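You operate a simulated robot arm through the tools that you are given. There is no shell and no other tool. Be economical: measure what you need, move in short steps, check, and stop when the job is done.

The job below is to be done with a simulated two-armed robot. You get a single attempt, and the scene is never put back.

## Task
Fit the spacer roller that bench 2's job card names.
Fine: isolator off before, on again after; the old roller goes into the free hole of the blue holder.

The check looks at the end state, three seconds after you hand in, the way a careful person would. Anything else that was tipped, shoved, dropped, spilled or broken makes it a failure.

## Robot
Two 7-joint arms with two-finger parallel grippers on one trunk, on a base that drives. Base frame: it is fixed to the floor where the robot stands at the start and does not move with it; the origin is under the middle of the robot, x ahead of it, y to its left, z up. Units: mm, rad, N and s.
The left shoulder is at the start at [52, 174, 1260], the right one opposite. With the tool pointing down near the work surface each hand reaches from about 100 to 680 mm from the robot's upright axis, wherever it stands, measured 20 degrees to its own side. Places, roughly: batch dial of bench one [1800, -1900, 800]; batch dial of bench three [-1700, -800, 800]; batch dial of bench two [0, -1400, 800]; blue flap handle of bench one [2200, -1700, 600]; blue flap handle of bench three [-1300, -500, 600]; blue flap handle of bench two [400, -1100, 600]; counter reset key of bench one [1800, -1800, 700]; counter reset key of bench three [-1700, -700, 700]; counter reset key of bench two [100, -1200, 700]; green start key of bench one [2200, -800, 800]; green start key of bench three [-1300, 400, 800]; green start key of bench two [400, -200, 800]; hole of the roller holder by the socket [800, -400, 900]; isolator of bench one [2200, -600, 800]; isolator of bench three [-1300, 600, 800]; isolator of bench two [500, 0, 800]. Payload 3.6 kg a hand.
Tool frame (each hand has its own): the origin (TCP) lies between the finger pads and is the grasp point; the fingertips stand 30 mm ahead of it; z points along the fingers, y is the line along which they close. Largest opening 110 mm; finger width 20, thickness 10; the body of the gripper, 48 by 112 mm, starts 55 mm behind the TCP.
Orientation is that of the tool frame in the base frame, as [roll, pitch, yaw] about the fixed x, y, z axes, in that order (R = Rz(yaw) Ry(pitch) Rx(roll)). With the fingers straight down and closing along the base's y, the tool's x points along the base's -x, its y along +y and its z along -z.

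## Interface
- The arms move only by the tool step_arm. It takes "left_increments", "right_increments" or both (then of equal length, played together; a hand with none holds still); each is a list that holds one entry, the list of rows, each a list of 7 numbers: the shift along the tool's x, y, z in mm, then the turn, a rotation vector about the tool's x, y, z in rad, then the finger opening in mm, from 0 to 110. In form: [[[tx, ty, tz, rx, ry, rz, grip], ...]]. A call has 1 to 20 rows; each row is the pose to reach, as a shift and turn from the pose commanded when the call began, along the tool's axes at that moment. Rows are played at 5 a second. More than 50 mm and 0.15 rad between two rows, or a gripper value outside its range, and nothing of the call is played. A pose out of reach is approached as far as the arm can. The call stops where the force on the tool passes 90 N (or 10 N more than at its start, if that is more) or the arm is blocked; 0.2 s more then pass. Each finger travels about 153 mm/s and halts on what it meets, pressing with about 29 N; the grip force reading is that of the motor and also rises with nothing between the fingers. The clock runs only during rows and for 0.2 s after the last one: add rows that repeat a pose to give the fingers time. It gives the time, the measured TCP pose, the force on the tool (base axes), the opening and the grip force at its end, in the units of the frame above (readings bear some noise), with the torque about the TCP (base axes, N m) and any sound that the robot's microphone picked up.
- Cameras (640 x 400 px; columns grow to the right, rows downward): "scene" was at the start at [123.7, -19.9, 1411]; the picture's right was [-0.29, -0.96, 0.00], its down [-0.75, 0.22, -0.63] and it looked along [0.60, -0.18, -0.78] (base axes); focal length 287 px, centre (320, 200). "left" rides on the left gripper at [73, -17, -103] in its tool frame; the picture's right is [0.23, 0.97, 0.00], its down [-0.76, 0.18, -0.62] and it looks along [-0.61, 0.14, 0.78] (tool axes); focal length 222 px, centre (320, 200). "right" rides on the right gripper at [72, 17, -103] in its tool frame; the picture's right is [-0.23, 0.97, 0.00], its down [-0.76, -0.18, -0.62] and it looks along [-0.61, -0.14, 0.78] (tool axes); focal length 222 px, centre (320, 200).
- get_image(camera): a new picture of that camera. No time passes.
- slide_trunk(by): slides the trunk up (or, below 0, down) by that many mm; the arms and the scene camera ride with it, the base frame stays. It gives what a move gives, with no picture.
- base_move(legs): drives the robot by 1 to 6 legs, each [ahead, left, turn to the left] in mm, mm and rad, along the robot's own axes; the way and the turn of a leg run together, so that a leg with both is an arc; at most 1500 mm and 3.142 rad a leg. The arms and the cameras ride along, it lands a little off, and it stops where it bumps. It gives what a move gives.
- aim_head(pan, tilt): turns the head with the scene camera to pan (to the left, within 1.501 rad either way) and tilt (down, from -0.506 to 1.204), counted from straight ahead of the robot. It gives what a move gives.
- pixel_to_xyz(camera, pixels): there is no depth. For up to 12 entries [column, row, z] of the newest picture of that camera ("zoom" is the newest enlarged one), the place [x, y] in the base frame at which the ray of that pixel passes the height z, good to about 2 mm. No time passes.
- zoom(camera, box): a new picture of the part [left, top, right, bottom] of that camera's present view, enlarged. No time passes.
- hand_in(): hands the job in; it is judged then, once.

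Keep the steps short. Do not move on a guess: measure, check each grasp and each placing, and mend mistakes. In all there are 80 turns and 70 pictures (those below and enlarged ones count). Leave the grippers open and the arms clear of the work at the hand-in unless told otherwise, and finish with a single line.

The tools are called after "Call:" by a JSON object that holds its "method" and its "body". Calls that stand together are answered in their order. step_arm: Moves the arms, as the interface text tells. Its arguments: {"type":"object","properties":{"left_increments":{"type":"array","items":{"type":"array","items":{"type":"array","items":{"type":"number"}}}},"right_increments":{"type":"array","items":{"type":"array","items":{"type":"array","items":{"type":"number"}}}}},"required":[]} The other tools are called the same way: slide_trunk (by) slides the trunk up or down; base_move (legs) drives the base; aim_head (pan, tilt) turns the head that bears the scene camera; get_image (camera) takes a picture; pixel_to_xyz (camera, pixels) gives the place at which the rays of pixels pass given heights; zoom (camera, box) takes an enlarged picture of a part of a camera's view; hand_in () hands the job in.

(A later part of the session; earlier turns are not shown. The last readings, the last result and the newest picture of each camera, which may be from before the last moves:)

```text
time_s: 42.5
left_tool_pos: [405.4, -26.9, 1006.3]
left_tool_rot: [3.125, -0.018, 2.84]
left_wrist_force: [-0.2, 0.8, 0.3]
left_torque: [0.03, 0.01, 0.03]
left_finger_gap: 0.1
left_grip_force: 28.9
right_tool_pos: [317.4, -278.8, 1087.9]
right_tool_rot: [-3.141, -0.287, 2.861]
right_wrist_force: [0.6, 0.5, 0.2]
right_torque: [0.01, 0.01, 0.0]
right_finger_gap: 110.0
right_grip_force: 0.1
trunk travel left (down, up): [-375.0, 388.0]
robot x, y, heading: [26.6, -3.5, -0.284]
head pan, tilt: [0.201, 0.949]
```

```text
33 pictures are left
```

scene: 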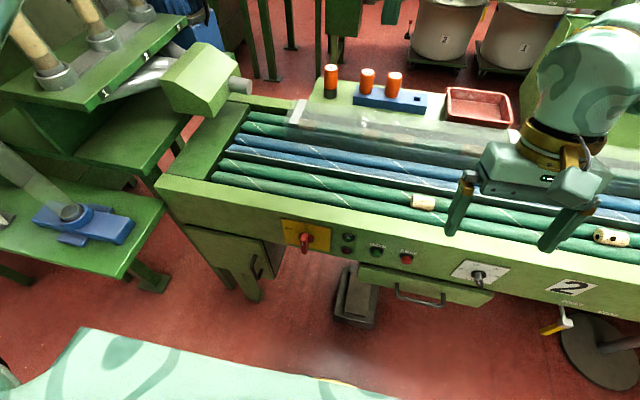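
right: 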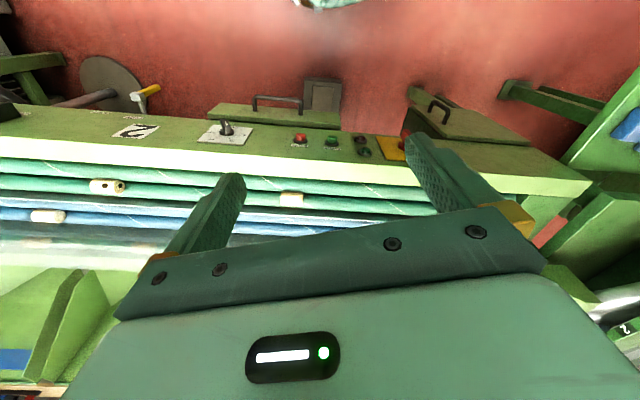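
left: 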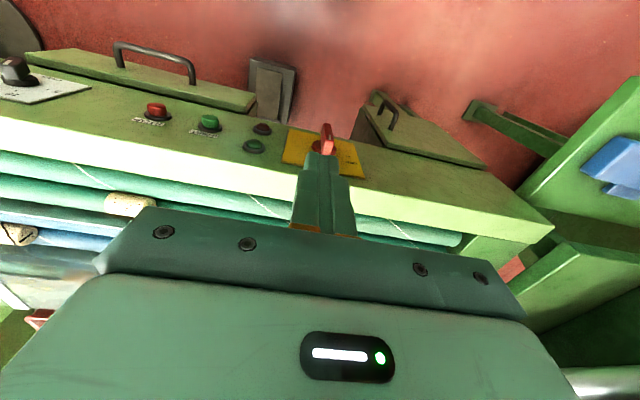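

The hand is squarely aligned, and the isolator is just beyond the fingertips. I'll lower the tip to z≈797 while still in front of the fin, 4 mm further right, and check the clearance.

Call:
{"method": "step_arm", "body": {"left_increments": [[[0, -1, 45, 0, 0, 0, 0], [0, -2, 90, 0, 0, 0, 0], [0, -3, 135, 0, 0, 0, 0], [0, -4, 179, 0, 0, 0, 0], [0, -4, 179, 0, 0, 0, 0]]]}}

Call:
{"method": "zoom", "body": {"camera": "left", "box": [220, 60, 420, 185]}}

Call:
{"method": "zoom", "body": {"camera": "scene", "box": [225, 150, 385, 290]}}

```text
time_s: 43.7
left_tool_pos: [400.6, -27.7, 825.3]
left_tool_rot: [3.125, -0.018, 2.841]
left_wrist_force: [0.0, 0.4, -0.4]
left_torque: [-0.03, -0.03, 0.0]
left_finger_gap: 0.2
left_grip_force: 29.0
right_tool_pos: [317.6, -278.1, 1087.5]
right_tool_rot: [3.14, -0.282, 2.861]
right_wrist_force: [0.3, 0.1, 0.5]
right_torque: [-0.01, -0.01, -0.01]
right_finger_gap: 109.8
right_grip_force: 0.1
trunk travel left (down, up): [-375.0, 388.0]
robot x, y, heading: [30.8, -5.9, -0.283]
head pan, tilt: [0.201, 0.949]
```

```text
3.20 times, centred on (320, 122) of left
```

zoom: 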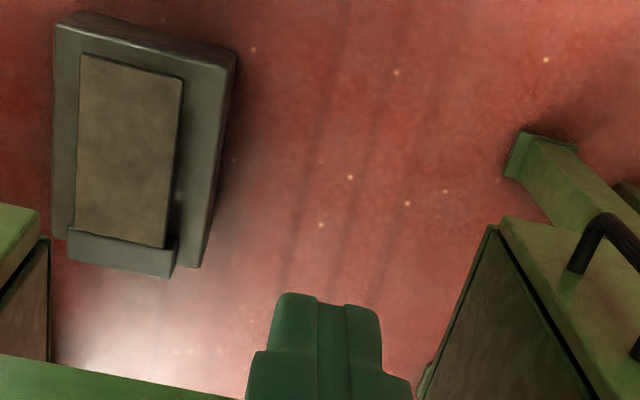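

```text
2.86 times, centred on (305, 220) of scene
```

zoom: 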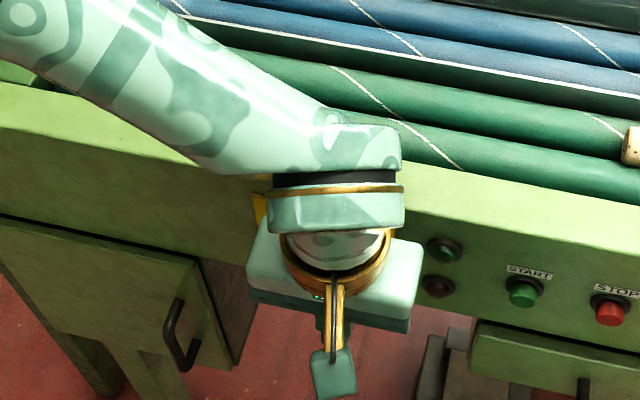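

The tip is in front of and to the right of the fin. I'll move 55 mm forward so the finger sits beside the fin's right face, watching the force.

Call:
{"method": "step_arm", "body": {"left_increments": [[[-14, 0, 0, 0, 0, 0, 0], [-28, 0, 0, 0, 0, 0, 0], [-42, 0, 0, 0, 0, 0, 0], [-55, 0, 0, 0, 0, 0, 0], [-55, 0, 0, 0, 0, 0, 0]]]}}

Call:
{"method": "get_image", "body": {"camera": "left"}}

```text
time_s: 44.9
left_tool_pos: [455.1, -46.5, 825.1]
left_tool_rot: [3.124, -0.017, 2.841]
left_wrist_force: [-0.2, -0.3, 0.1]
left_torque: [0.01, -0.03, 0.01]
left_finger_gap: 0.1
left_grip_force: 28.7
right_tool_pos: [318.1, -279.0, 1088.4]
right_tool_rot: [-3.142, -0.285, 2.86]
right_wrist_force: [0.6, -0.1, 0.0]
right_torque: [-0.05, -0.01, -0.03]
right_finger_gap: 109.9
right_grip_force: 0.1
trunk travel left (down, up): [-375.0, 388.0]
robot x, y, heading: [26.3, -8.0, -0.279]
head pan, tilt: [0.201, 0.949]
```

```text
30 pictures are left
```

left: 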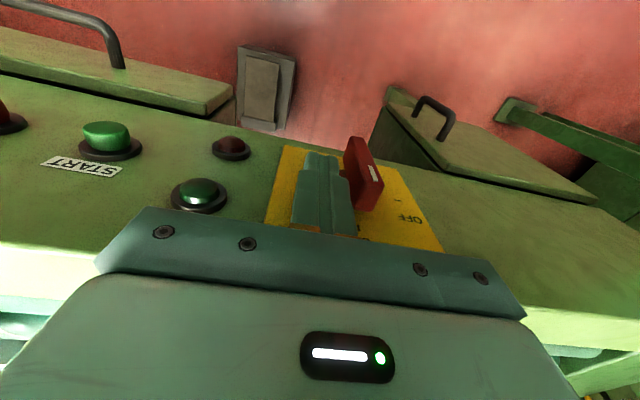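

The finger stands beside the fin's right face, as planned. I'll push left along an arc and slightly down at the end, to turn the knob a quarter turn.

Call:
{"method": "step_arm", "body": {"left_increments": [[[0, 12, 0, 0, 0, 0, 0], [0, 18, 0, 0, 0, 0, 0], [0, 24, 0, 0, 0, 0, 0], [0, 29, 0, 0, 0, 0, 0], [0, 34, 0, 0, 0, 0, 0], [0, 38, 3, 0, 0, 0, 0], [0, 40, 6, 0, 0, 0, 0], [0, 41, 9, 0, 0, 0, 0], [0, 41, 12, 0, 0, 0, 0], [0, 41, 12, 0, 0, 0, 0]]]}}

Call:
{"method": "get_image", "body": {"camera": "left"}}

```text
time_s: 47.1
left_tool_pos: [465.7, -8.6, 821.5]
left_tool_rot: [3.134, -0.006, 2.843]
left_wrist_force: [-18.1, 11.1, 52.9]
left_torque: [0.04, 0.21, 0.0]
left_finger_gap: 0.2
left_grip_force: 29.0
right_tool_pos: [314.2, -276.5, 1089.4]
right_tool_rot: [-3.141, -0.28, 2.862]
right_wrist_force: [0.0, 0.9, 0.4]
right_torque: [-0.03, 0.0, -0.03]
right_finger_gap: 109.9
right_grip_force: 0.1
trunk travel left (down, up): [-375.0, 388.0]
robot x, y, heading: [28.2, -7.7, -0.28]
head pan, tilt: [0.201, 0.949]
stopped in row 10 (left hand): the force on the tool passed its limit at 91 N (the readings are from after the stop); the commanded pose is now the measured one
```

```text
29 pictures are left
```

left: 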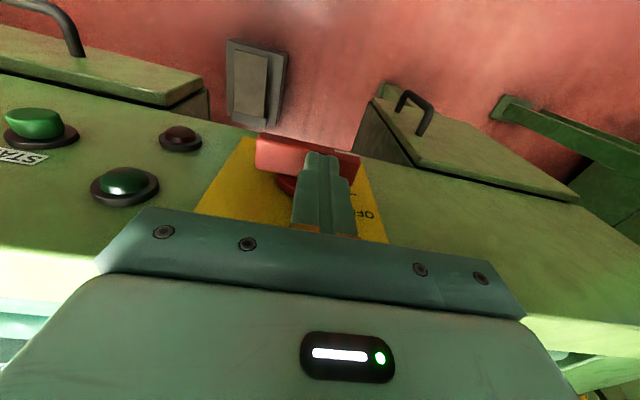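

The fin is horizontal and against its stop. I'll lift off, draw back, go up, and check the isolator.

Call:
{"method": "step_arm", "body": {"left_increments": [[[0, 0, -15, 0, 0, 0, 0], [30, 0, -20, 0, 0, 0, 0], [60, 0, -40, 0, 0, 0, 0], [60, 0, -90, 0, 0, 0, 0], [60, 0, -140, 0, 0, 0, 0], [60, 0, -190, 0, 0, 0, 0], [60, 0, -240, 0, 0, 0, 0], [60, 0, -290, 0, 0, 0, 0], [60, 0, -340, 0, 0, 0, 0], [20, 0, -360, 0, 0, 0, 0], [-20, 0, -360, 0, 0, 0, 0], [-60, 0, -360, 0, 0, 0, 0], [-60, 0, -360, 0, 0, 0, 110]]]}}

Call:
{"method": "zoom", "body": {"camera": "scene", "box": [265, 205, 345, 265]}}

```text
time_s: 49.9
left_tool_pos: [526.0, -31.8, 1178.3]
left_tool_rot: [3.13, -0.01, 2.841]
left_wrist_force: [0.6, 0.1, -0.5]
left_torque: [0.0, 0.0, -0.03]
left_finger_gap: 109.9
left_grip_force: 0.0
right_tool_pos: [317.0, -279.0, 1086.7]
right_tool_rot: [3.141, -0.285, 2.861]
right_wrist_force: [-0.5, 1.0, -0.4]
right_torque: [0.0, -0.02, -0.02]
right_finger_gap: 110.5
right_grip_force: 0.0
trunk travel left (down, up): [-375.0, 388.0]
robot x, y, heading: [27.2, -5.0, -0.278]
head pan, tilt: [0.201, 0.949]
```

```text
6.67 times, centred on (305, 235) of scene
```

zoom: 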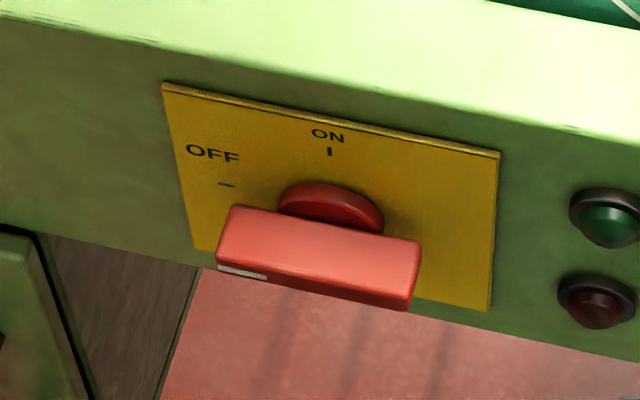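

The isolator is OFF, with the mark on the left. Next I measure the rollers, the socket and the free hole.

Call:
{"method": "zoom", "body": {"camera": "scene", "box": [300, 55, 460, 135]}}

Call:
{"method": "pixel_to_xyz", "body": {"camera": "zoom", "pixels": [[125, 165, 880], [125, 165, 900], [265, 155, 900], [378, 170, 900], [468, 177, 900], [468, 177, 880], [122, 45, 960], [268, 62, 960], [382, 77, 960], [125, 165, 860]]}}

```text
4.00 times, centred on (380, 95) of scene
```

zoom: 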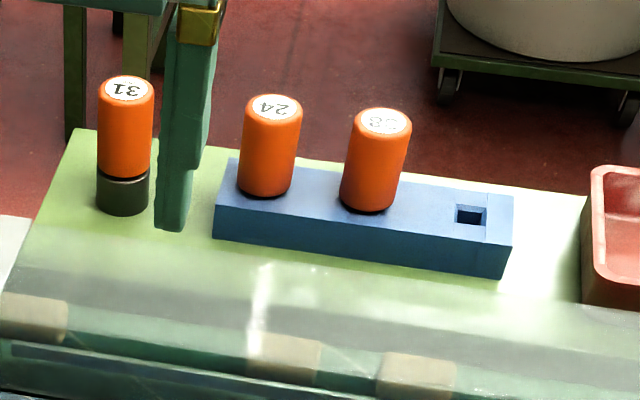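

```text
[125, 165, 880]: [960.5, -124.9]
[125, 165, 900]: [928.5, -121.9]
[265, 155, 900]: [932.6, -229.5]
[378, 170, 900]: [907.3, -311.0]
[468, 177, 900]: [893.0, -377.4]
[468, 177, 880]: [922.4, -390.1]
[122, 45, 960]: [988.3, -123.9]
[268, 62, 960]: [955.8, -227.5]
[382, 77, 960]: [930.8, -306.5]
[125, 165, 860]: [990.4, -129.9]
```

Before I drive closer, I'll check where the floor pedal, the bench legs and my own base front edge are.

Call:
{"method": "pixel_to_xyz", "body": {"camera": "scene", "pixels": [[335, 320, 0], [373, 328, 0], [335, 320, 60], [248, 300, 0], [600, 390, 0], [570, 380, 0], [200, 345, 300], [380, 392, 300], [440, 300, 650]]}}

Call:
{"method": "aim_head", "body": {"pan": -0.1, "tilt": 1.2}}

Call:
{"method": "get_image", "body": {"camera": "scene"}}

```text
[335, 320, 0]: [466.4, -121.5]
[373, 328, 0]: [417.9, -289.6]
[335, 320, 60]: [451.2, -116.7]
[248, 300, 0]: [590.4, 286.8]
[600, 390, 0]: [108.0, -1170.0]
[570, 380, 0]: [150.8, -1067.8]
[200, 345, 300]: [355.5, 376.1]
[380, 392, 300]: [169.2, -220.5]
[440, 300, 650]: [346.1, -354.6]
```

```text
time_s: 50.7
left_tool_pos: [527.1, -32.6, 1178.7]
left_tool_rot: [3.128, -0.009, 2.843]
left_wrist_force: [-0.2, 0.2, 0.5]
left_torque: [-0.02, 0.03, 0.01]
left_finger_gap: 110.1
left_grip_force: 0.1
right_tool_pos: [318.2, -279.2, 1087.3]
right_tool_rot: [3.141, -0.284, 2.861]
right_wrist_force: [0.3, 1.0, -0.2]
right_torque: [0.05, 0.01, 0.01]
right_finger_gap: 110.0
right_grip_force: 0.0
trunk travel left (down, up): [-375.0, 388.0]
robot x, y, heading: [31.1, -5.8, -0.275]
head pan, tilt: [-0.099, 1.201]
```

```text
26 pictures are left
```

scene: 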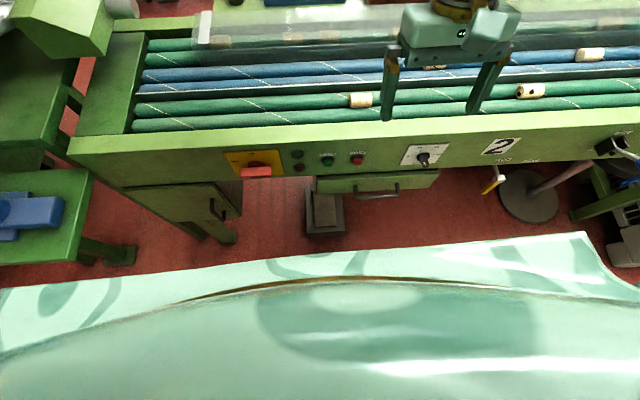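

I'll find my base's front-edge distance at several possible heights.

Call:
{"method": "pixel_to_xyz", "body": {"camera": "scene", "pixels": [[5, 288, 300], [585, 235, 300], [5, 288, 600], [585, 235, 600], [5, 288, 100], [585, 235, 100], [5, 288, 450], [585, 235, 450], [380, 195, 650], [325, 235, 0], [218, 215, 600]]}}

```text
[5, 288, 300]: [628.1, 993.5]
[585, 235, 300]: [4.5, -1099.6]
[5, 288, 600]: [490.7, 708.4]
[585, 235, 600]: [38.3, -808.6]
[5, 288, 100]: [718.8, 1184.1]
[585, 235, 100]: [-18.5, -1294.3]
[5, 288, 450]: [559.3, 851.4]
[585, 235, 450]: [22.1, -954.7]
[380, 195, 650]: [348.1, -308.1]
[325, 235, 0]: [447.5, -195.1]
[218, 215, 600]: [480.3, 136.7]
```

That edge is my chest, so it doesn't show the base front. The pedal front is at ahead≈481. I'll go forward only 120 mm and right 100 mm, and use a tilted hand for extra reach: parallel jaws can hold an upright roller with the hand tilted.

Call:
{"method": "base_move", "body": {"legs": [[120, -100, 0]]}}

Call:
{"method": "step_arm", "body": {"left_increments": [[[-14, 0, 5, 0, -0.1, 0, 80], [-28, 0, 10, 0, -0.2, 0, 80], [-42, 0, 15, 0, -0.3, 0, 80], [-56, 0, 20, 0, -0.4, 0, 80], [-70, 0, 25, 0, -0.5, 0, 80], [-84, 0, 30, 0, -0.6, 0, 80], [-98, 0, 35, 0, -0.7, 0, 80], [-112, 0, 40, 0, -0.8, 0, 80], [-126, 0, 45, 0, -0.9, 0, 80], [-138, 0, 50, 0, -1.0, 0, 80], [-138, 0, 50, 0, -1.0, 0, 80]]]}}

Call:
{"method": "get_image", "body": {"camera": "left"}}

```text
time_s: 52.1
left_tool_pos: [617.6, -164.1, 1179.0]
left_tool_rot: [3.13, -0.011, 2.84]
left_wrist_force: [0.5, 0.6, 0.3]
left_torque: [-0.01, 0.0, 0.01]
left_finger_gap: 110.1
left_grip_force: 0.0
right_tool_pos: [408.3, -409.6, 1087.0]
right_tool_rot: [3.14, -0.286, 2.86]
right_wrist_force: [0.6, -0.9, 1.6]
right_torque: [0.03, 0.01, 0.0]
right_finger_gap: 110.0
right_grip_force: 0.0
trunk travel left (down, up): [-375.0, 388.0]
robot x, y, heading: [115.2, -136.5, -0.277]
head pan, tilt: [-0.099, 1.201]
```

```text
time_s: 54.5
left_tool_pos: [747.9, -203.7, 1128.5]
left_tool_rot: [3.118, 0.993, 2.82]
left_wrist_force: [0.4, 0.4, -0.2]
left_torque: [0.0, 0.01, 0.03]
left_finger_gap: 80.3
left_grip_force: 0.1
right_tool_pos: [408.0, -409.5, 1087.1]
right_tool_rot: [-3.141, -0.285, 2.862]
right_wrist_force: [0.2, 0.4, -0.2]
right_torque: [0.04, 0.01, 0.0]
right_finger_gap: 110.0
right_grip_force: 0.1
trunk travel left (down, up): [-375.0, 388.0]
robot x, y, heading: [117.9, -138.7, -0.274]
head pan, tilt: [-0.099, 1.201]
```

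```text
25 pictures are left
```

left: 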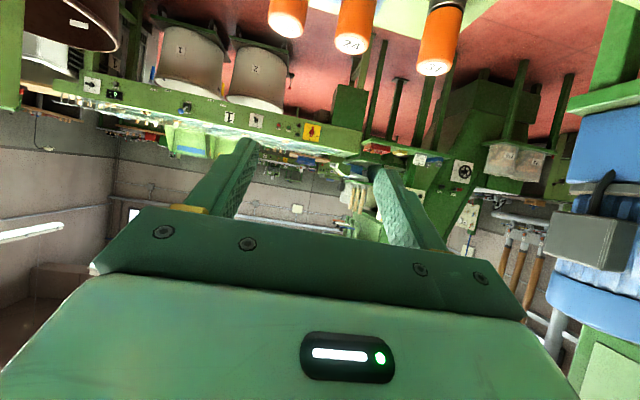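

The tilted pose works. I'll take a scene view of the rollers now and triangulate the roller tops with both cameras.

Call:
{"method": "aim_head", "body": {"pan": 0.0, "tilt": 0.7}}

Call:
{"method": "get_image", "body": {"camera": "scene"}}

Call:
{"method": "zoom", "body": {"camera": "left", "box": [250, 0, 490, 90]}}

```text
time_s: 55.4
left_tool_pos: [748.8, -203.7, 1127.9]
left_tool_rot: [3.119, 0.991, 2.821]
left_wrist_force: [-0.3, -0.2, -0.3]
left_torque: [0.01, -0.03, 0.02]
left_finger_gap: 80.2
left_grip_force: 0.1
right_tool_pos: [407.8, -408.9, 1087.1]
right_tool_rot: [3.141, -0.285, 2.86]
right_wrist_force: [-0.5, -0.3, 0.1]
right_torque: [-0.03, 0.01, -0.01]
right_finger_gap: 109.9
right_grip_force: 0.1
trunk travel left (down, up): [-375.0, 388.0]
robot x, y, heading: [117.8, -135.1, -0.277]
head pan, tilt: [0.0, 0.7]
```

```text
24 pictures are left
```

scene: 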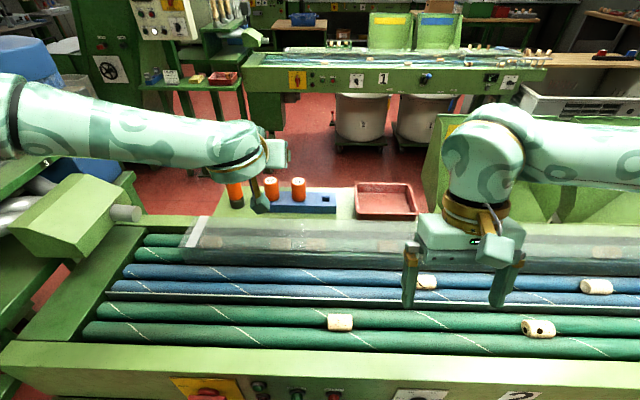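

```text
2.67 times, centred on (370, 45) of left
```

zoom: 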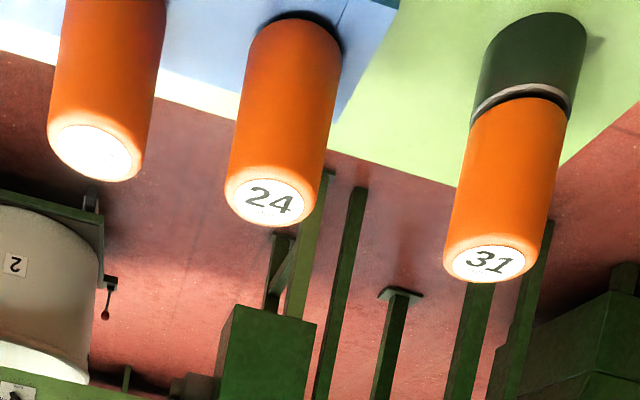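

Next I enlarge the scene at the rollers and read matching rays from both cameras.

Call:
{"method": "pixel_to_xyz", "body": {"camera": "zoom", "pixels": [[97, 150, 1020], [97, 150, 1060], [271, 202, 1020], [271, 202, 1060], [488, 262, 1020], [488, 262, 1060], [520, 110, 960], [520, 110, 1000], [290, 40, 940], [290, 40, 960], [533, 45, 900], [533, 45, 940]]}}

Call:
{"method": "zoom", "body": {"camera": "scene", "box": [215, 165, 345, 225]}}

Call:
{"method": "pixel_to_xyz", "body": {"camera": "scene", "pixels": [[271, 182, 1020], [271, 182, 1060], [298.5, 182, 1020], [298.5, 182, 1060], [234.5, 186, 1020], [234.5, 186, 1060], [326, 197, 900], [326, 197, 940], [235, 206, 860], [235, 206, 900]]}}

```text
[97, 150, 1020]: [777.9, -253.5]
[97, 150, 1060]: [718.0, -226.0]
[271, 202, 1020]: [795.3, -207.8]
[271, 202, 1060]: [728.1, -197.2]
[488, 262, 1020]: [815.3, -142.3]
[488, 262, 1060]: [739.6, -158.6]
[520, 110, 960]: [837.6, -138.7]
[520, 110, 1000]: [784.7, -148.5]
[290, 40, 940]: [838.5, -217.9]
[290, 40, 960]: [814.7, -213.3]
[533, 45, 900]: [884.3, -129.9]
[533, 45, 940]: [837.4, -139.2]
```

```text
4.92 times, centred on (280, 195) of scene
```

zoom: 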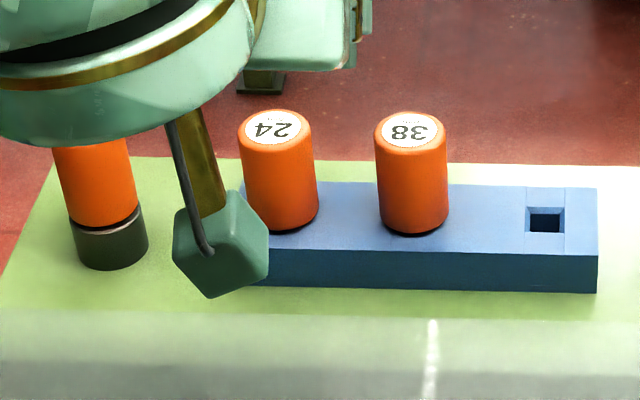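

```text
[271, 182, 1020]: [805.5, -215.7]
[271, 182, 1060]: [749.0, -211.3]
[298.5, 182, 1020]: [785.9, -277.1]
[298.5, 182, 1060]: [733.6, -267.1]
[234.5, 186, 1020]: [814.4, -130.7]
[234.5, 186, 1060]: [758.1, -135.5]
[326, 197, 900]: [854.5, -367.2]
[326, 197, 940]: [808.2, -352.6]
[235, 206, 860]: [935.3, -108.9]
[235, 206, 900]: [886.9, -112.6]
```

Call:
{"method": "pixel_to_xyz", "body": {"camera": "zoom", "pixels": [[273, 127, 960], [273, 127, 1020], [408, 128, 960], [408, 128, 1020], [545, 220, 880], [545, 220, 920], [290, 222, 880], [290, 222, 920], [415, 225, 880], [415, 225, 920], [110, 262, 860], [107, 225, 900]]}}

```text
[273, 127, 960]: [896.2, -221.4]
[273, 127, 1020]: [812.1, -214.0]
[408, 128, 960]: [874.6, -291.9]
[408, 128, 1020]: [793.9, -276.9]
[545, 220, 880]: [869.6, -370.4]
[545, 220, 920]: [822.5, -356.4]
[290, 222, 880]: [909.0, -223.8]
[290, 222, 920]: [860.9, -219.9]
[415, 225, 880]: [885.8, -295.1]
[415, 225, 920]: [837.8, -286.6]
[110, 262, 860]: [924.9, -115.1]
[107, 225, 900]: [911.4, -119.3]
```

The two cameras agree: roller tops are near z 960 and the holder top is near z 890. Positions (ahead/left) are 31 at 921/164, 24 at 921/53, 38 at 919/-22 and the free hole at about 921/-97. I'll move the open left hand in front of roller 31 at z 1000 and look.

Call:
{"method": "step_arm", "body": {"left_increments": [[[12.4, 22.6, 20, 0, 0.023, 0, 80], [24.8, 45.3, 40, 0, 0.047, 0, 80], [37.2, 67.9, 60, 0, 0.07, 0, 80], [49.7, 90.5, 80, 0, 0.093, 0, 80], [62.1, 113.2, 100, 0, 0.117, 0, 80], [74.5, 135.8, 119.9, 0, 0.14, 0, 80], [74.5, 135.8, 119.9, 0, 0.14, 0, 80]]]}}

Call:
{"method": "get_image", "body": {"camera": "left"}}

```text
time_s: 57.0
left_tool_pos: [846.0, -88.7, 1002.4]
left_tool_rot: [3.123, 0.852, 2.826]
left_wrist_force: [0.9, -0.3, 0.6]
left_torque: [0.02, 0.02, 0.02]
left_finger_gap: 79.9
left_grip_force: 0.2
right_tool_pos: [407.6, -409.0, 1088.2]
right_tool_rot: [3.14, -0.285, 2.86]
right_wrist_force: [-0.4, -0.5, 0.1]
right_torque: [-0.02, -0.03, 0.03]
right_finger_gap: 110.3
right_grip_force: 0.0
trunk travel left (down, up): [-375.0, 388.0]
robot x, y, heading: [116.7, -136.4, -0.279]
head pan, tilt: [0.0, 0.7]
```

```text
21 pictures are left
```

left: 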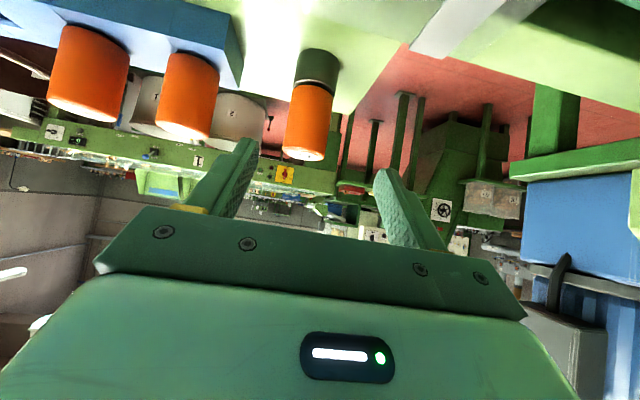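

I'll refine the positions with this near view, using 31's top (303,153), its lower edge, and the tops of 24 and 38.

Call:
{"method": "pixel_to_xyz", "body": {"camera": "left", "pixels": [[303, 154, 950], [303, 154, 960], [303, 154, 970], [314, 83, 880], [314, 83, 890], [314, 83, 900], [184, 133, 960], [80, 107, 960], [184, 133, 950], [80, 107, 950]]}}

Call:
{"method": "zoom", "body": {"camera": "left", "box": [220, 30, 400, 190]}}

```text
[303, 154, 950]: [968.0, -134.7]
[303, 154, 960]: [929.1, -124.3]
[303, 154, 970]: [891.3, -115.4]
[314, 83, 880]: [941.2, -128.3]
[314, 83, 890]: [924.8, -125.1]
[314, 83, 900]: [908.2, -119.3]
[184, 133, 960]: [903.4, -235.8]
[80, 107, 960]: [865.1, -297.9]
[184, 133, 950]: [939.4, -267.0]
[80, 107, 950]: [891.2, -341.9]
```

```text
2.50 times, centred on (310, 110) of left
```

zoom: 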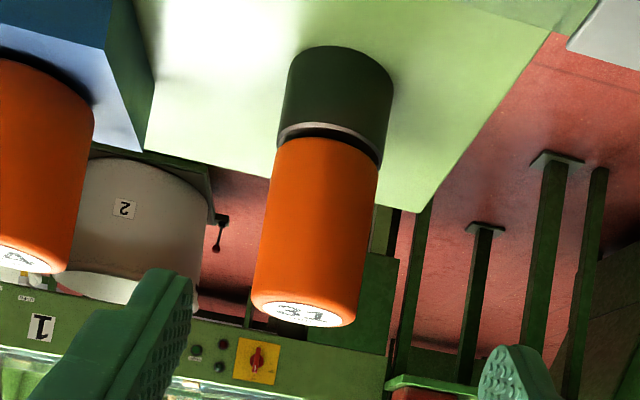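

Roller 31's axis reads about left 157, ahead 923. I'll shift 8 mm right, lower to z 940, then go forward around the roller and close.

Call:
{"method": "step_arm", "body": {"left_increments": [[[23.4, -4, 20.4, 0, 0, 0, 80], [46.7, -8, 40.8, 0, 0, 0, 80], [32.2, -8, 57.4, 0, 0, 0, 80], [17.7, -8, 74, 0, 0, 0, 80], [3.2, -8, 90.5, 0, 0, 0, 80], [-11.3, -8, 107, 0, 0, 0, 80], [-11.3, -8, 107, 0, 0, 0, 80]]]}}

Call:
{"method": "get_image", "body": {"camera": "left"}}

```text
time_s: 58.6
left_tool_pos: [919.8, -119.5, 942.5]
left_tool_rot: [3.125, 0.852, 2.827]
left_wrist_force: [-0.1, 0.1, 0.0]
left_torque: [-0.02, 0.03, 0.02]
left_finger_gap: 80.2
left_grip_force: 0.1
left hand out of reach, approached as far as the arm can: row 6, 7
right_tool_pos: [408.0, -409.4, 1088.5]
right_tool_rot: [-3.141, -0.285, 2.861]
right_wrist_force: [-0.3, -0.5, 0.2]
right_torque: [-0.04, 0.02, 0.0]
right_finger_gap: 110.1
right_grip_force: 0.1
trunk travel left (down, up): [-375.0, 388.0]
robot x, y, heading: [118.3, -141.5, -0.284]
head pan, tilt: [0.0, 0.7]
```

```text
19 pictures are left
```

left: 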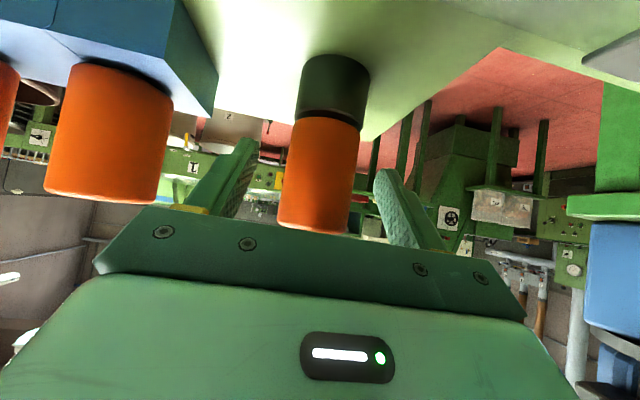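

The roller stands between the fingers, though I'm at the reach limit, about 8 mm short, which is still well inside the pads. I'll close gently on it.

Call:
{"method": "step_arm", "body": {"left_increments": [[[0, 0, 0, 0, 0, 0, 60], [0, 0, 0, 0, 0, 0, 50], [0, 0, 0, 0, 0, 0, 30], [0, 0, 0, 0, 0, 0, 30], [0, 0, 0, 0, 0, 0, 30]]]}}

```text
time_s: 59.8
left_tool_pos: [921.1, -121.6, 941.6]
left_tool_rot: [3.122, 0.852, 2.826]
left_wrist_force: [0.2, -0.7, 0.3]
left_torque: [-0.03, 0.05, 0.01]
left_finger_gap: 39.0
left_grip_force: 29.4
right_tool_pos: [408.2, -408.0, 1087.0]
right_tool_rot: [-3.142, -0.284, 2.861]
right_wrist_force: [0.9, 0.6, 0.8]
right_torque: [-0.04, -0.01, 0.03]
right_finger_gap: 109.9
right_grip_force: 0.0
trunk travel left (down, up): [-375.0, 388.0]
robot x, y, heading: [117.5, -135.1, -0.277]
head pan, tilt: [0.0, 0.7]
```

The grip is good at gap 39 with no side force. I'll lift slowly straight up by 100 mm.

Call:
{"method": "step_arm", "body": {"left_increments": [[[-7.5, 0, -6.6, 0, 0, 0, 30], [-15, 0, -13.2, 0, 0, 0, 30], [-22.6, 0, -19.8, 0, 0, 0, 30], [-37.6, 0, -32.9, 0, 0, 0, 30], [-56.4, 0, -49.4, 0, 0, 0, 30], [-75.2, 0, -65.9, 0, 0, 0, 30], [-75.2, 0, -65.9, 0, 0, 0, 30]]]}}

Call:
{"method": "get_image", "body": {"camera": "left"}}

Call:
{"method": "zoom", "body": {"camera": "scene", "box": [170, 110, 370, 235]}}

```text
time_s: 61.4
left_tool_pos: [919.7, -120.9, 1039.4]
left_tool_rot: [3.121, 0.85, 2.826]
left_wrist_force: [0.2, 1.1, -1.1]
left_torque: [0.01, 0.01, -0.02]
left_finger_gap: 39.0
left_grip_force: 29.1
right_tool_pos: [407.3, -409.8, 1088.2]
right_tool_rot: [-3.141, -0.285, 2.862]
right_wrist_force: [-0.2, -0.1, 0.1]
right_torque: [0.02, 0.01, -0.05]
right_finger_gap: 109.9
right_grip_force: 0.0
trunk travel left (down, up): [-375.0, 388.0]
robot x, y, heading: [119.6, -134.2, -0.279]
head pan, tilt: [0.0, 0.7]
```

```text
18 pictures are left
```

left: 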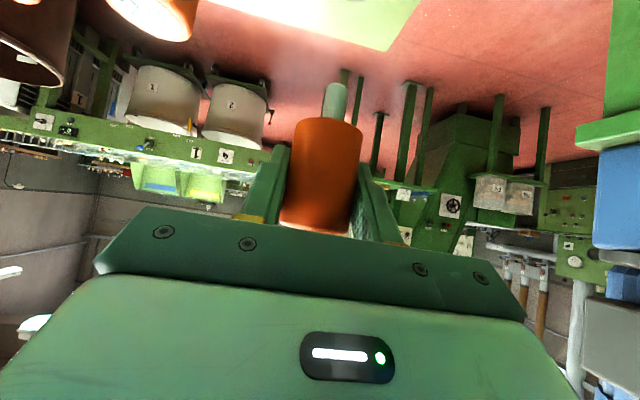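

```text
3.20 times, centred on (270, 172) of scene
```

zoom: 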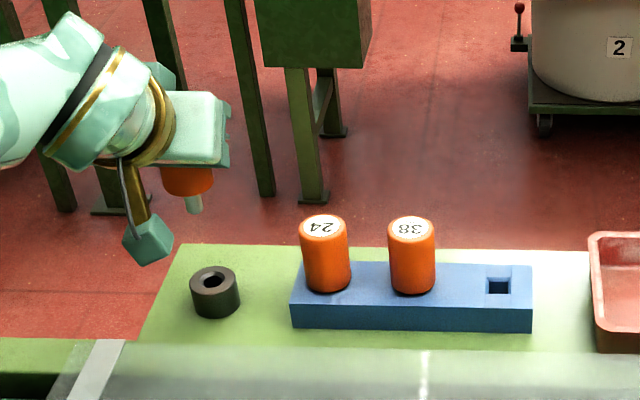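

Roller 31 is out of the socket. I'll check the peg's shape against the socket bore and the holder's square hole.

Call:
{"method": "zoom", "body": {"camera": "left", "box": [290, 70, 380, 130]}}

Call:
{"method": "zoom", "body": {"camera": "scene", "box": [220, 180, 340, 225]}}

Call:
{"method": "pixel_to_xyz", "body": {"camera": "zoom", "pixels": [[87, 77, 890], [560, 95, 890], [150, 80, 890]]}}

```text
6.67 times, centred on (335, 100) of left
```

zoom: 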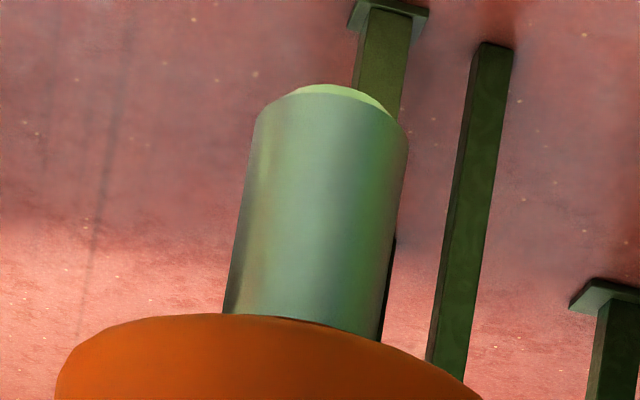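

```text
5.33 times, centred on (280, 202) of scene
```

zoom: 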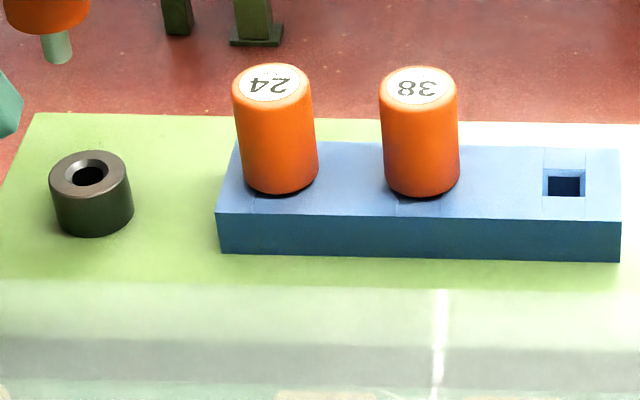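

```text
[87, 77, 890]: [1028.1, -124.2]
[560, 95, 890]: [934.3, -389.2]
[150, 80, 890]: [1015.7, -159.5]
```

The peg is round and the bores are chamfered. I'll read the bore centres: socket at zoom (88,173), hole at zoom (564,184).

Call:
{"method": "pixel_to_xyz", "body": {"camera": "zoom", "pixels": [[88, 173, 890], [564, 183, 890], [88, 173, 895], [564, 183, 880], [88, 173, 880], [620, 220, 890], [218, 212, 890], [620, 258, 860], [218, 250, 860]]}}

```text
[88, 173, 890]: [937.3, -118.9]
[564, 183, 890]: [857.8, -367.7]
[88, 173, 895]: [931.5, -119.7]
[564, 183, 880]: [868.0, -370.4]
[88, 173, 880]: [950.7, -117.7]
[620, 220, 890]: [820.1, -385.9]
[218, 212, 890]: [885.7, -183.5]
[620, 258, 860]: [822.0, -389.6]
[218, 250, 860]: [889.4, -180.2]
```

The bores match the pegs. I'm near my reach limit, so I'll raise the roller and draw it in a little, then drive 50 mm forward and 60 mm right.

Call:
{"method": "step_arm", "body": {"left_increments": [[[-22, 0, -20, 0, 0, 0, 30], [-45, 0, -39.5, 0, 0, 0, 30], [-25.2, 0, -62.1, 0, 0, 0, 30], [-5.6, 0, -84.6, 0, 0, 0, 30], [-5.6, 0, -84.6, 0, 0, 0, 30]]]}}

Call:
{"method": "base_move", "body": {"legs": [[50, -60, 0]]}}

```text
time_s: 62.6
left_tool_pos: [863.2, -104.0, 1101.1]
left_tool_rot: [3.125, 0.849, 2.827]
left_wrist_force: [-0.2, -0.4, -0.5]
left_torque: [0.01, -0.03, -0.01]
left_finger_gap: 38.8
left_grip_force: 28.8
right_tool_pos: [407.1, -409.9, 1087.3]
right_tool_rot: [-3.142, -0.285, 2.862]
right_wrist_force: [-0.1, 0.6, -0.2]
right_torque: [0.0, 0.0, 0.02]
right_finger_gap: 110.1
right_grip_force: 0.2
trunk travel left (down, up): [-375.0, 388.0]
robot x, y, heading: [115.4, -139.9, -0.28]
head pan, tilt: [0.0, 0.7]
```

```text
time_s: 63.7
left_tool_pos: [894.2, -178.0, 1100.6]
left_tool_rot: [3.123, 0.849, 2.825]
left_wrist_force: [0.8, 0.3, -0.5]
left_torque: [0.02, -0.01, 0.05]
left_finger_gap: 38.8
left_grip_force: 29.5
right_tool_pos: [437.9, -482.4, 1086.2]
right_tool_rot: [3.139, -0.284, 2.861]
right_wrist_force: [0.3, -0.1, 1.6]
right_torque: [0.02, 0.0, 0.0]
right_finger_gap: 110.2
right_grip_force: 0.1
trunk travel left (down, up): [-375.0, 388.0]
robot x, y, heading: [143.8, -210.0, -0.28]
head pan, tilt: [0.0, 0.7]
```

There was no bump. I'll carry the roller sideways over the free hole (left -98), lower to TCP z 1010 (peg bottom ≈ 945), and look.

Call:
{"method": "step_arm", "body": {"left_increments": [[[0, -40, 0, 0, 0, 0, 30], [0, -80, 0, 0, 0, 0, 30], [0, -120, 0, 0, 0, 0, 30], [0, -160, 0, 0, 0, 0, 30], [-5, -192, 6, 0, 0, 0, 30], [17.6, -192, 25.8, 0, 0, 0, 30], [40, -192, 45.5, 0, 0, 0, 30], [62.7, -192, 65.3, 0, 0, 0, 30], [62.7, -192, 65.3, 0, 0, 0, 30]]]}}

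Call:
{"method": "get_image", "body": {"camera": "left"}}

Call:
{"method": "get_image", "body": {"camera": "scene"}}

```text
time_s: 65.7
left_tool_pos: [843.5, -362.3, 1006.9]
left_tool_rot: [3.122, 0.85, 2.824]
left_wrist_force: [-0.1, -0.2, -0.7]
left_torque: [-0.01, 0.01, -0.03]
left_finger_gap: 39.1
left_grip_force: 28.4
right_tool_pos: [438.3, -480.4, 1086.9]
right_tool_rot: [3.141, -0.285, 2.859]
right_wrist_force: [0.2, -0.5, -0.2]
right_torque: [0.0, 0.02, -0.01]
right_finger_gap: 109.8
right_grip_force: 0.0
trunk travel left (down, up): [-375.0, 388.0]
robot x, y, heading: [141.1, -207.6, -0.281]
head pan, tilt: [0.0, 0.7]
```

```text
14 pictures are left
```

left: 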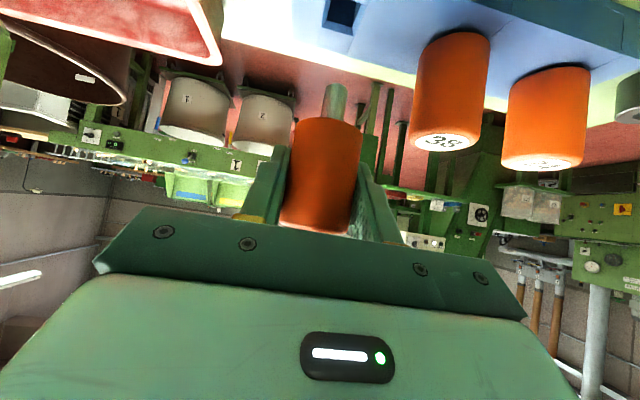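

```text
13 pictures are left
```

scene: 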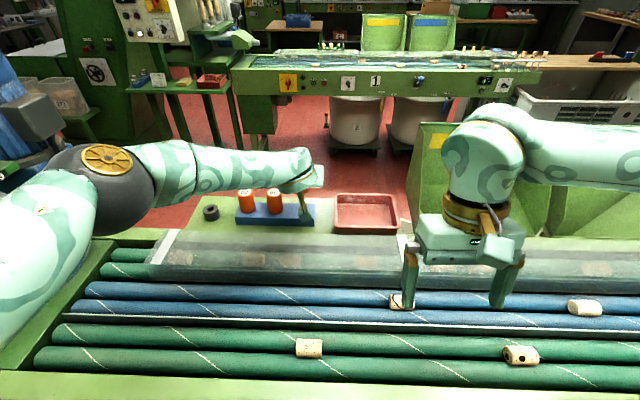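

The free hole shows at about (341,13) in the left view. I'll read its ray, and the 38 and socket rays for cross-checking.

Call:
{"method": "pixel_to_xyz", "body": {"camera": "left", "pixels": [[341, 13, 890], [341, 13, 900], [341, 13, 880], [447, 141, 960], [447, 141, 970], [542, 164, 960], [542, 164, 970], [335, 88, 940], [335, 88, 950]]}}

Call:
{"method": "zoom", "body": {"camera": "scene", "box": [195, 150, 335, 240]}}

```text
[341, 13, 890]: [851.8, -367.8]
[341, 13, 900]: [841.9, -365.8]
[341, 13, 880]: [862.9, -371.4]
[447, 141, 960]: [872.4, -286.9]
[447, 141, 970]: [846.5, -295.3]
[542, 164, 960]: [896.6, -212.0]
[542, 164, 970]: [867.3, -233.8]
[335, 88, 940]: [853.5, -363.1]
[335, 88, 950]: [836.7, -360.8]
```

```text
4.44 times, centred on (265, 195) of scene
```

zoom: 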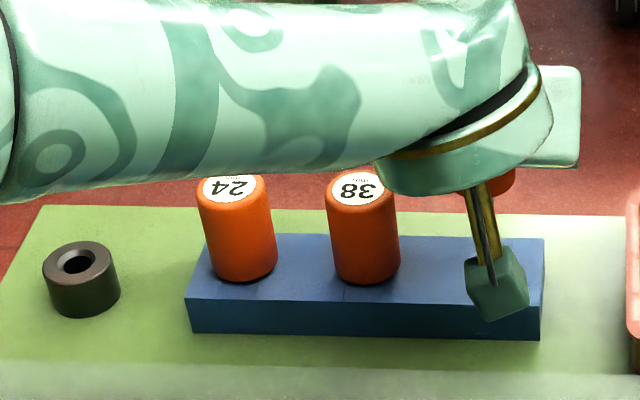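

Call:
{"method": "pixel_to_xyz", "body": {"camera": "zoom", "pixels": [[360, 187, 960], [360, 187, 970], [231, 189, 960], [231, 189, 970], [77, 262, 890], [77, 262, 900], [77, 262, 910], [187, 298, 890], [541, 308, 890], [544, 240, 890], [205, 240, 890]]}}

```text
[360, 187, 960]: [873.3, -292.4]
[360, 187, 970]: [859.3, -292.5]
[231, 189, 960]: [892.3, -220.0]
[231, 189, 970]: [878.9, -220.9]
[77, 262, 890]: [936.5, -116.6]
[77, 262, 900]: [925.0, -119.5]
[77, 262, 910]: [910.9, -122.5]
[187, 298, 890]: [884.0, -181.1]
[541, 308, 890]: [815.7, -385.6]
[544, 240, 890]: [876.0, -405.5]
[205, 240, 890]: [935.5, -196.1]
```

Cross-checked: the roller tops are at z≈964 and the holder and socket tops at ≈900–904. The free hole is at ahead≈914.5, left≈-98.5. I'll align, lower until the peg tip is just above the hole, and inspect.

Call:
{"method": "step_arm", "body": {"left_increments": [[[9, -0.8, 9, 0, 0, 0, 30], [18, -1.7, 18, 0, 0, 0, 30], [27.7, -1.7, 27.6, 0, 0, 0, 30], [27.7, -1.7, 27.6, 0, 0, 0, 30]]]}}

Call:
{"method": "zoom", "body": {"camera": "left", "box": [260, 0, 440, 120]}}

```text
time_s: 66.7
left_tool_pos: [847.1, -363.2, 969.0]
left_tool_rot: [3.122, 0.851, 2.825]
left_wrist_force: [-0.5, -0.1, -0.9]
left_torque: [-0.02, -0.05, 0.0]
left_finger_gap: 39.0
left_grip_force: 29.4
right_tool_pos: [438.3, -480.5, 1086.9]
right_tool_rot: [-3.142, -0.286, 2.86]
right_wrist_force: [0.7, 0.5, -0.1]
right_torque: [-0.01, -0.02, 0.01]
right_finger_gap: 110.2
right_grip_force: 0.1
trunk travel left (down, up): [-375.0, 388.0]
robot x, y, heading: [146.8, -208.7, -0.284]
head pan, tilt: [0.0, 0.7]
```

```text
3.33 times, centred on (350, 60) of left
```

zoom: 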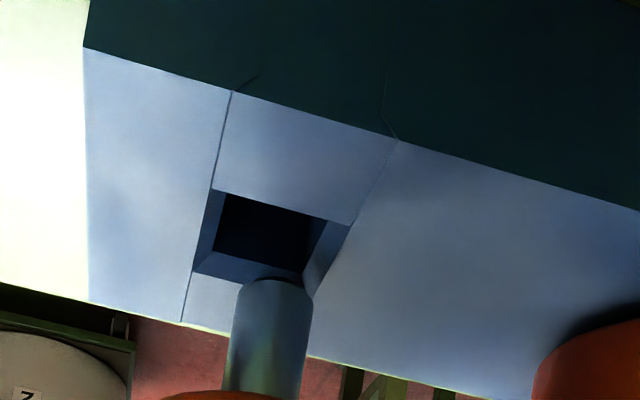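

The hole and peg tip are both clear. I'll compare their positions: hole centre at zoom (268,235), peg tip centre at zoom (277,290).

Call:
{"method": "pixel_to_xyz", "body": {"camera": "zoom", "pixels": [[268, 235, 900], [268, 235, 895], [277, 291, 908], [277, 291, 904], [277, 291, 912], [235, 93, 900], [398, 140, 900], [182, 320, 900], [300, 355, 900], [85, 48, 900], [90, 300, 900]]}}

```text
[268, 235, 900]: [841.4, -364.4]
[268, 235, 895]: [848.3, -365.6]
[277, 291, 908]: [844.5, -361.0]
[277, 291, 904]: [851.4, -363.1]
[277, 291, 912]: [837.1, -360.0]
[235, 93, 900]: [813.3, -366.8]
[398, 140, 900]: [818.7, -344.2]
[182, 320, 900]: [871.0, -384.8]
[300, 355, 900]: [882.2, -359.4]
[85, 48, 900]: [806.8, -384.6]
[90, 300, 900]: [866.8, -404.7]
```

The peg is about 2 mm left and 1 mm ahead of the hole centre, within the chamfer. I'll correct that and lower in small steps, watching the force.

Call:
{"method": "step_arm", "body": {"left_increments": [[[0.7, -2.2, -0.8, 0, 0, 0, 30], [5.2, -2.2, 3.2, 0, 0, 0, 30], [9.7, -2.2, 7.1, 0, 0, 0, 30], [14.2, -2.2, 11.1, 0, 0, 0, 30], [18.7, -2.2, 15, 0, 0, 0, 30], [21.7, -2.2, 17.7, 0, 0, 0, 30], [21.7, -2.2, 17.7, 0, 0, 0, 30]]]}}

```text
time_s: 68.3
left_tool_pos: [842.7, -363.0, 942.1]
left_tool_rot: [3.125, 0.851, 2.825]
left_wrist_force: [-8.2, -0.4, 2.0]
left_torque: [-0.1, 0.31, -0.05]
left_finger_gap: 39.1
left_grip_force: 28.8
right_tool_pos: [437.4, -482.0, 1087.9]
right_tool_rot: [3.139, -0.284, 2.86]
right_wrist_force: [-0.5, -0.4, -0.8]
right_torque: [-0.02, -0.04, 0.0]
right_finger_gap: 109.9
right_grip_force: 0.1
trunk travel left (down, up): [-375.0, 388.0]
robot x, y, heading: [148.5, -210.7, -0.276]
head pan, tilt: [0.0, 0.7]
```

The peg has entered, with hardly any vertical force and a slight forward contact. I'll ease back 1.5 mm and lower the last 5 mm.

Call:
{"method": "step_arm", "body": {"left_increments": [[[1, 0, -1.1, 0, 0, 0, 30], [2.9, 0, 0.4, 0, 0, 0, 30], [4.4, 0, 1.8, 0, 0, 0, 30], [4.9, 0, 2.2, 0, 0, 0, 30], [4.9, 0, 2.2, 0, 0, 0, 30]]]}}

Call:
{"method": "zoom", "body": {"camera": "left", "box": [250, 0, 450, 125]}}

```text
time_s: 69.5
left_tool_pos: [843.6, -363.1, 940.7]
left_tool_rot: [3.122, 0.858, 2.823]
left_wrist_force: [1.3, -6.7, 25.2]
left_torque: [-0.71, -0.25, -0.02]
left_finger_gap: 38.9
left_grip_force: 29.2
right_tool_pos: [435.6, -481.2, 1088.6]
right_tool_rot: [3.139, -0.281, 2.861]
right_wrist_force: [-0.2, -0.8, 0.2]
right_torque: [0.01, 0.03, -0.06]
right_finger_gap: 110.2
right_grip_force: 0.1
trunk travel left (down, up): [-375.0, 388.0]
robot x, y, heading: [145.3, -207.2, -0.284]
head pan, tilt: [0.0, 0.7]
```

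```text
3.20 times, centred on (350, 62) of left
```

zoom: 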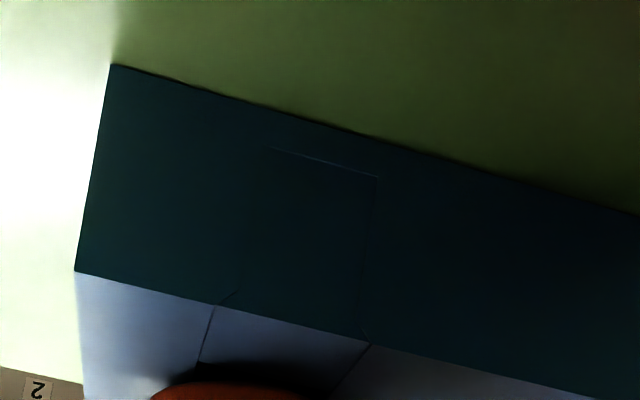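

The roller is seated on the holder, with 25 N of support. I'll open to 60 and draw back clear of it.

Call:
{"method": "step_arm", "body": {"left_increments": [[[-1, 0, -1, 0, 0, 0, 45], [-1, 0, -1, 0, 0, 0, 60], [-1, 0, -1, 0, 0, 0, 60], [0, 0, -25, 0, 0, 0, 60], [0, 0, -55, 0, 0, 0, 60], [0, 0, -90, 0, 0, 0, 60], [0, 0, -120, 0, 0, 0, 60], [0, 0, -120, 0, 0, 0, 60]]]}}

Call:
{"method": "get_image", "body": {"camera": "left"}}

```text
time_s: 71.3
left_tool_pos: [756.5, -336.4, 1013.9]
left_tool_rot: [3.124, 0.849, 2.826]
left_wrist_force: [0.2, -0.2, 0.1]
left_torque: [0.01, 0.03, -0.01]
left_finger_gap: 59.9
left_grip_force: 0.1
right_tool_pos: [437.2, -479.4, 1086.3]
right_tool_rot: [3.141, -0.287, 2.862]
right_wrist_force: [0.5, -0.6, 0.3]
right_torque: [0.0, -0.02, 0.01]
right_finger_gap: 110.2
right_grip_force: 0.1
trunk travel left (down, up): [-375.0, 388.0]
robot x, y, heading: [144.7, -209.2, -0.281]
head pan, tilt: [0.0, 0.7]
```

```text
9 pictures are left
```

left: 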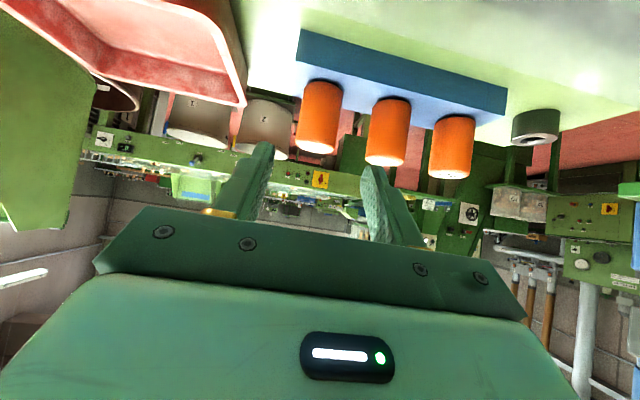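

Roller 31 now stands in the last hole, beside 38 and 24. I'll move in front of 38 (left -22.6), then down and forward around it with opening 62.

Call:
{"method": "step_arm", "body": {"left_increments": [[[0, 38, 0, 0, 0, 0, 62], [0, 75.2, 0, 0, 0, 0, 62], [27.4, 75.2, 24.1, 0, 0, 0, 62], [54.8, 75.2, 48.2, 0, 0, 0, 62], [39.6, 75.2, 65.5, 0, 0, 0, 62], [24.4, 75.2, 82.9, 0, 0, 0, 62], [9.2, 75.2, 100.2, 0, 0, 0, 62], [-6.1, 75.2, 117.5, 0, 0, 0, 62], [-6.1, 75.2, 117.5, 0, 0, 0, 62]]]}}

Call:
{"method": "get_image", "body": {"camera": "left"}}

```text
time_s: 73.3
left_tool_pos: [866.7, -291.9, 943.2]
left_tool_rot: [3.123, 0.851, 2.827]
left_wrist_force: [0.9, -0.7, -0.6]
left_torque: [0.02, 0.03, -0.01]
left_finger_gap: 62.2
left_grip_force: 0.2
right_tool_pos: [437.4, -481.9, 1087.7]
right_tool_rot: [3.141, -0.285, 2.861]
right_wrist_force: [1.0, 0.6, -0.1]
right_torque: [0.01, 0.03, 0.01]
right_finger_gap: 110.0
right_grip_force: 0.0
trunk travel left (down, up): [-375.0, 388.0]
robot x, y, heading: [152.1, -211.3, -0.282]
head pan, tilt: [0.0, 0.7]
```

```text
8 pictures are left
```

left: 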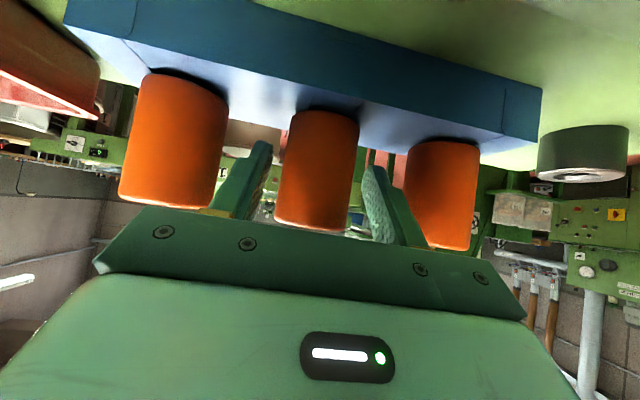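

Roller 38 is centred between the fingers. I'll close and then lift straight up by 130 mm.

Call:
{"method": "step_arm", "body": {"left_increments": [[[0, 0, 0, 0, 0, 0, 50], [0, 0, 0, 0, 0, 0, 30], [0, 0, 0, 0, 0, 0, 30], [0, 0, 0, 0, 0, 0, 30], [-3.8, 0, -3.3, 0, 0, 0, 30], [-11.3, 0, -9.9, 0, 0, 0, 30], [-18.8, 0, -16.5, 0, 0, 0, 30], [-26.3, 0, -23.1, 0, 0, 0, 30], [-45, 0, -39.6, 0, 0, 0, 30], [-67.6, 0, -59.4, 0, 0, 0, 30], [-97.7, 0, -85.8, 0, 0, 0, 30], [-97.7, 0, -85.8, 0, 0, 0, 30]]]}}

```text
time_s: 75.9
left_tool_pos: [868.1, -293.2, 1073.5]
left_tool_rot: [3.122, 0.85, 2.825]
left_wrist_force: [0.8, -0.3, -1.9]
left_torque: [-0.02, 0.0, 0.02]
left_finger_gap: 39.0
left_grip_force: 28.8
right_tool_pos: [438.4, -481.2, 1086.7]
right_tool_rot: [3.141, -0.285, 2.861]
right_wrist_force: [0.5, -0.3, -0.2]
right_torque: [0.02, 0.05, -0.01]
right_finger_gap: 109.9
right_grip_force: 0.1
trunk travel left (down, up): [-375.0, 388.0]
robot x, y, heading: [147.6, -209.9, -0.279]
head pan, tilt: [0.0, 0.7]
```

Roller 38 is lifted at gap 39. I'll carry it left 179.6 mm to above the socket at z≈1075, lower to 972, and inspect.

Call:
{"method": "step_arm", "body": {"left_increments": [[[0, 36, 0, 0, 0, 0, 30], [0, 72, 0, 0, 0, 0, 30], [0, 108, 0, 0, 0, 0, 30], [0, 144, 0, 0, 0, 0, 30], [0, 179.6, 0, 0, 0, 0, 30], [26.3, 179.6, 23.1, 0, 0, 0, 30], [52.6, 179.6, 46.2, 0, 0, 0, 30], [77, 179.6, 67.7, 0, 0, 0, 30], [77, 179.6, 67.7, 0, 0, 0, 30]]]}}

Call:
{"method": "zoom", "body": {"camera": "left", "box": [230, 0, 410, 120]}}

```text
time_s: 77.9
left_tool_pos: [921.5, -120.9, 972.9]
left_tool_rot: [3.123, 0.852, 2.827]
left_wrist_force: [-0.3, 0.3, -0.4]
left_torque: [0.03, -0.01, -0.02]
left_finger_gap: 38.8
left_grip_force: 28.3
right_tool_pos: [436.7, -480.1, 1087.3]
right_tool_rot: [-3.142, -0.285, 2.862]
right_wrist_force: [-0.1, 0.1, 0.2]
right_torque: [0.02, -0.01, -0.02]
right_finger_gap: 110.0
right_grip_force: 0.1
trunk travel left (down, up): [-375.0, 388.0]
robot x, y, heading: [150.4, -208.8, -0.282]
head pan, tilt: [0.0, 0.7]
```

```text
3.33 times, centred on (320, 60) of left
```

zoom: 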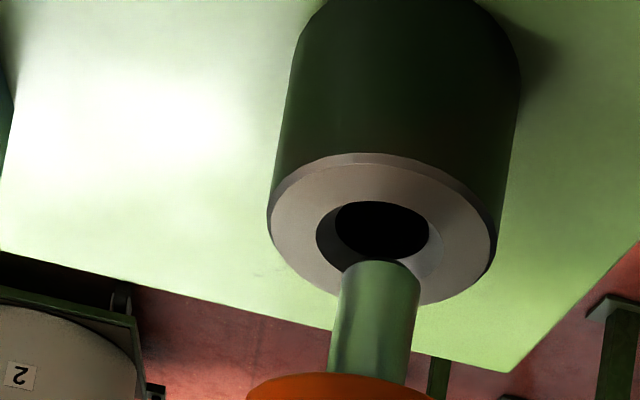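

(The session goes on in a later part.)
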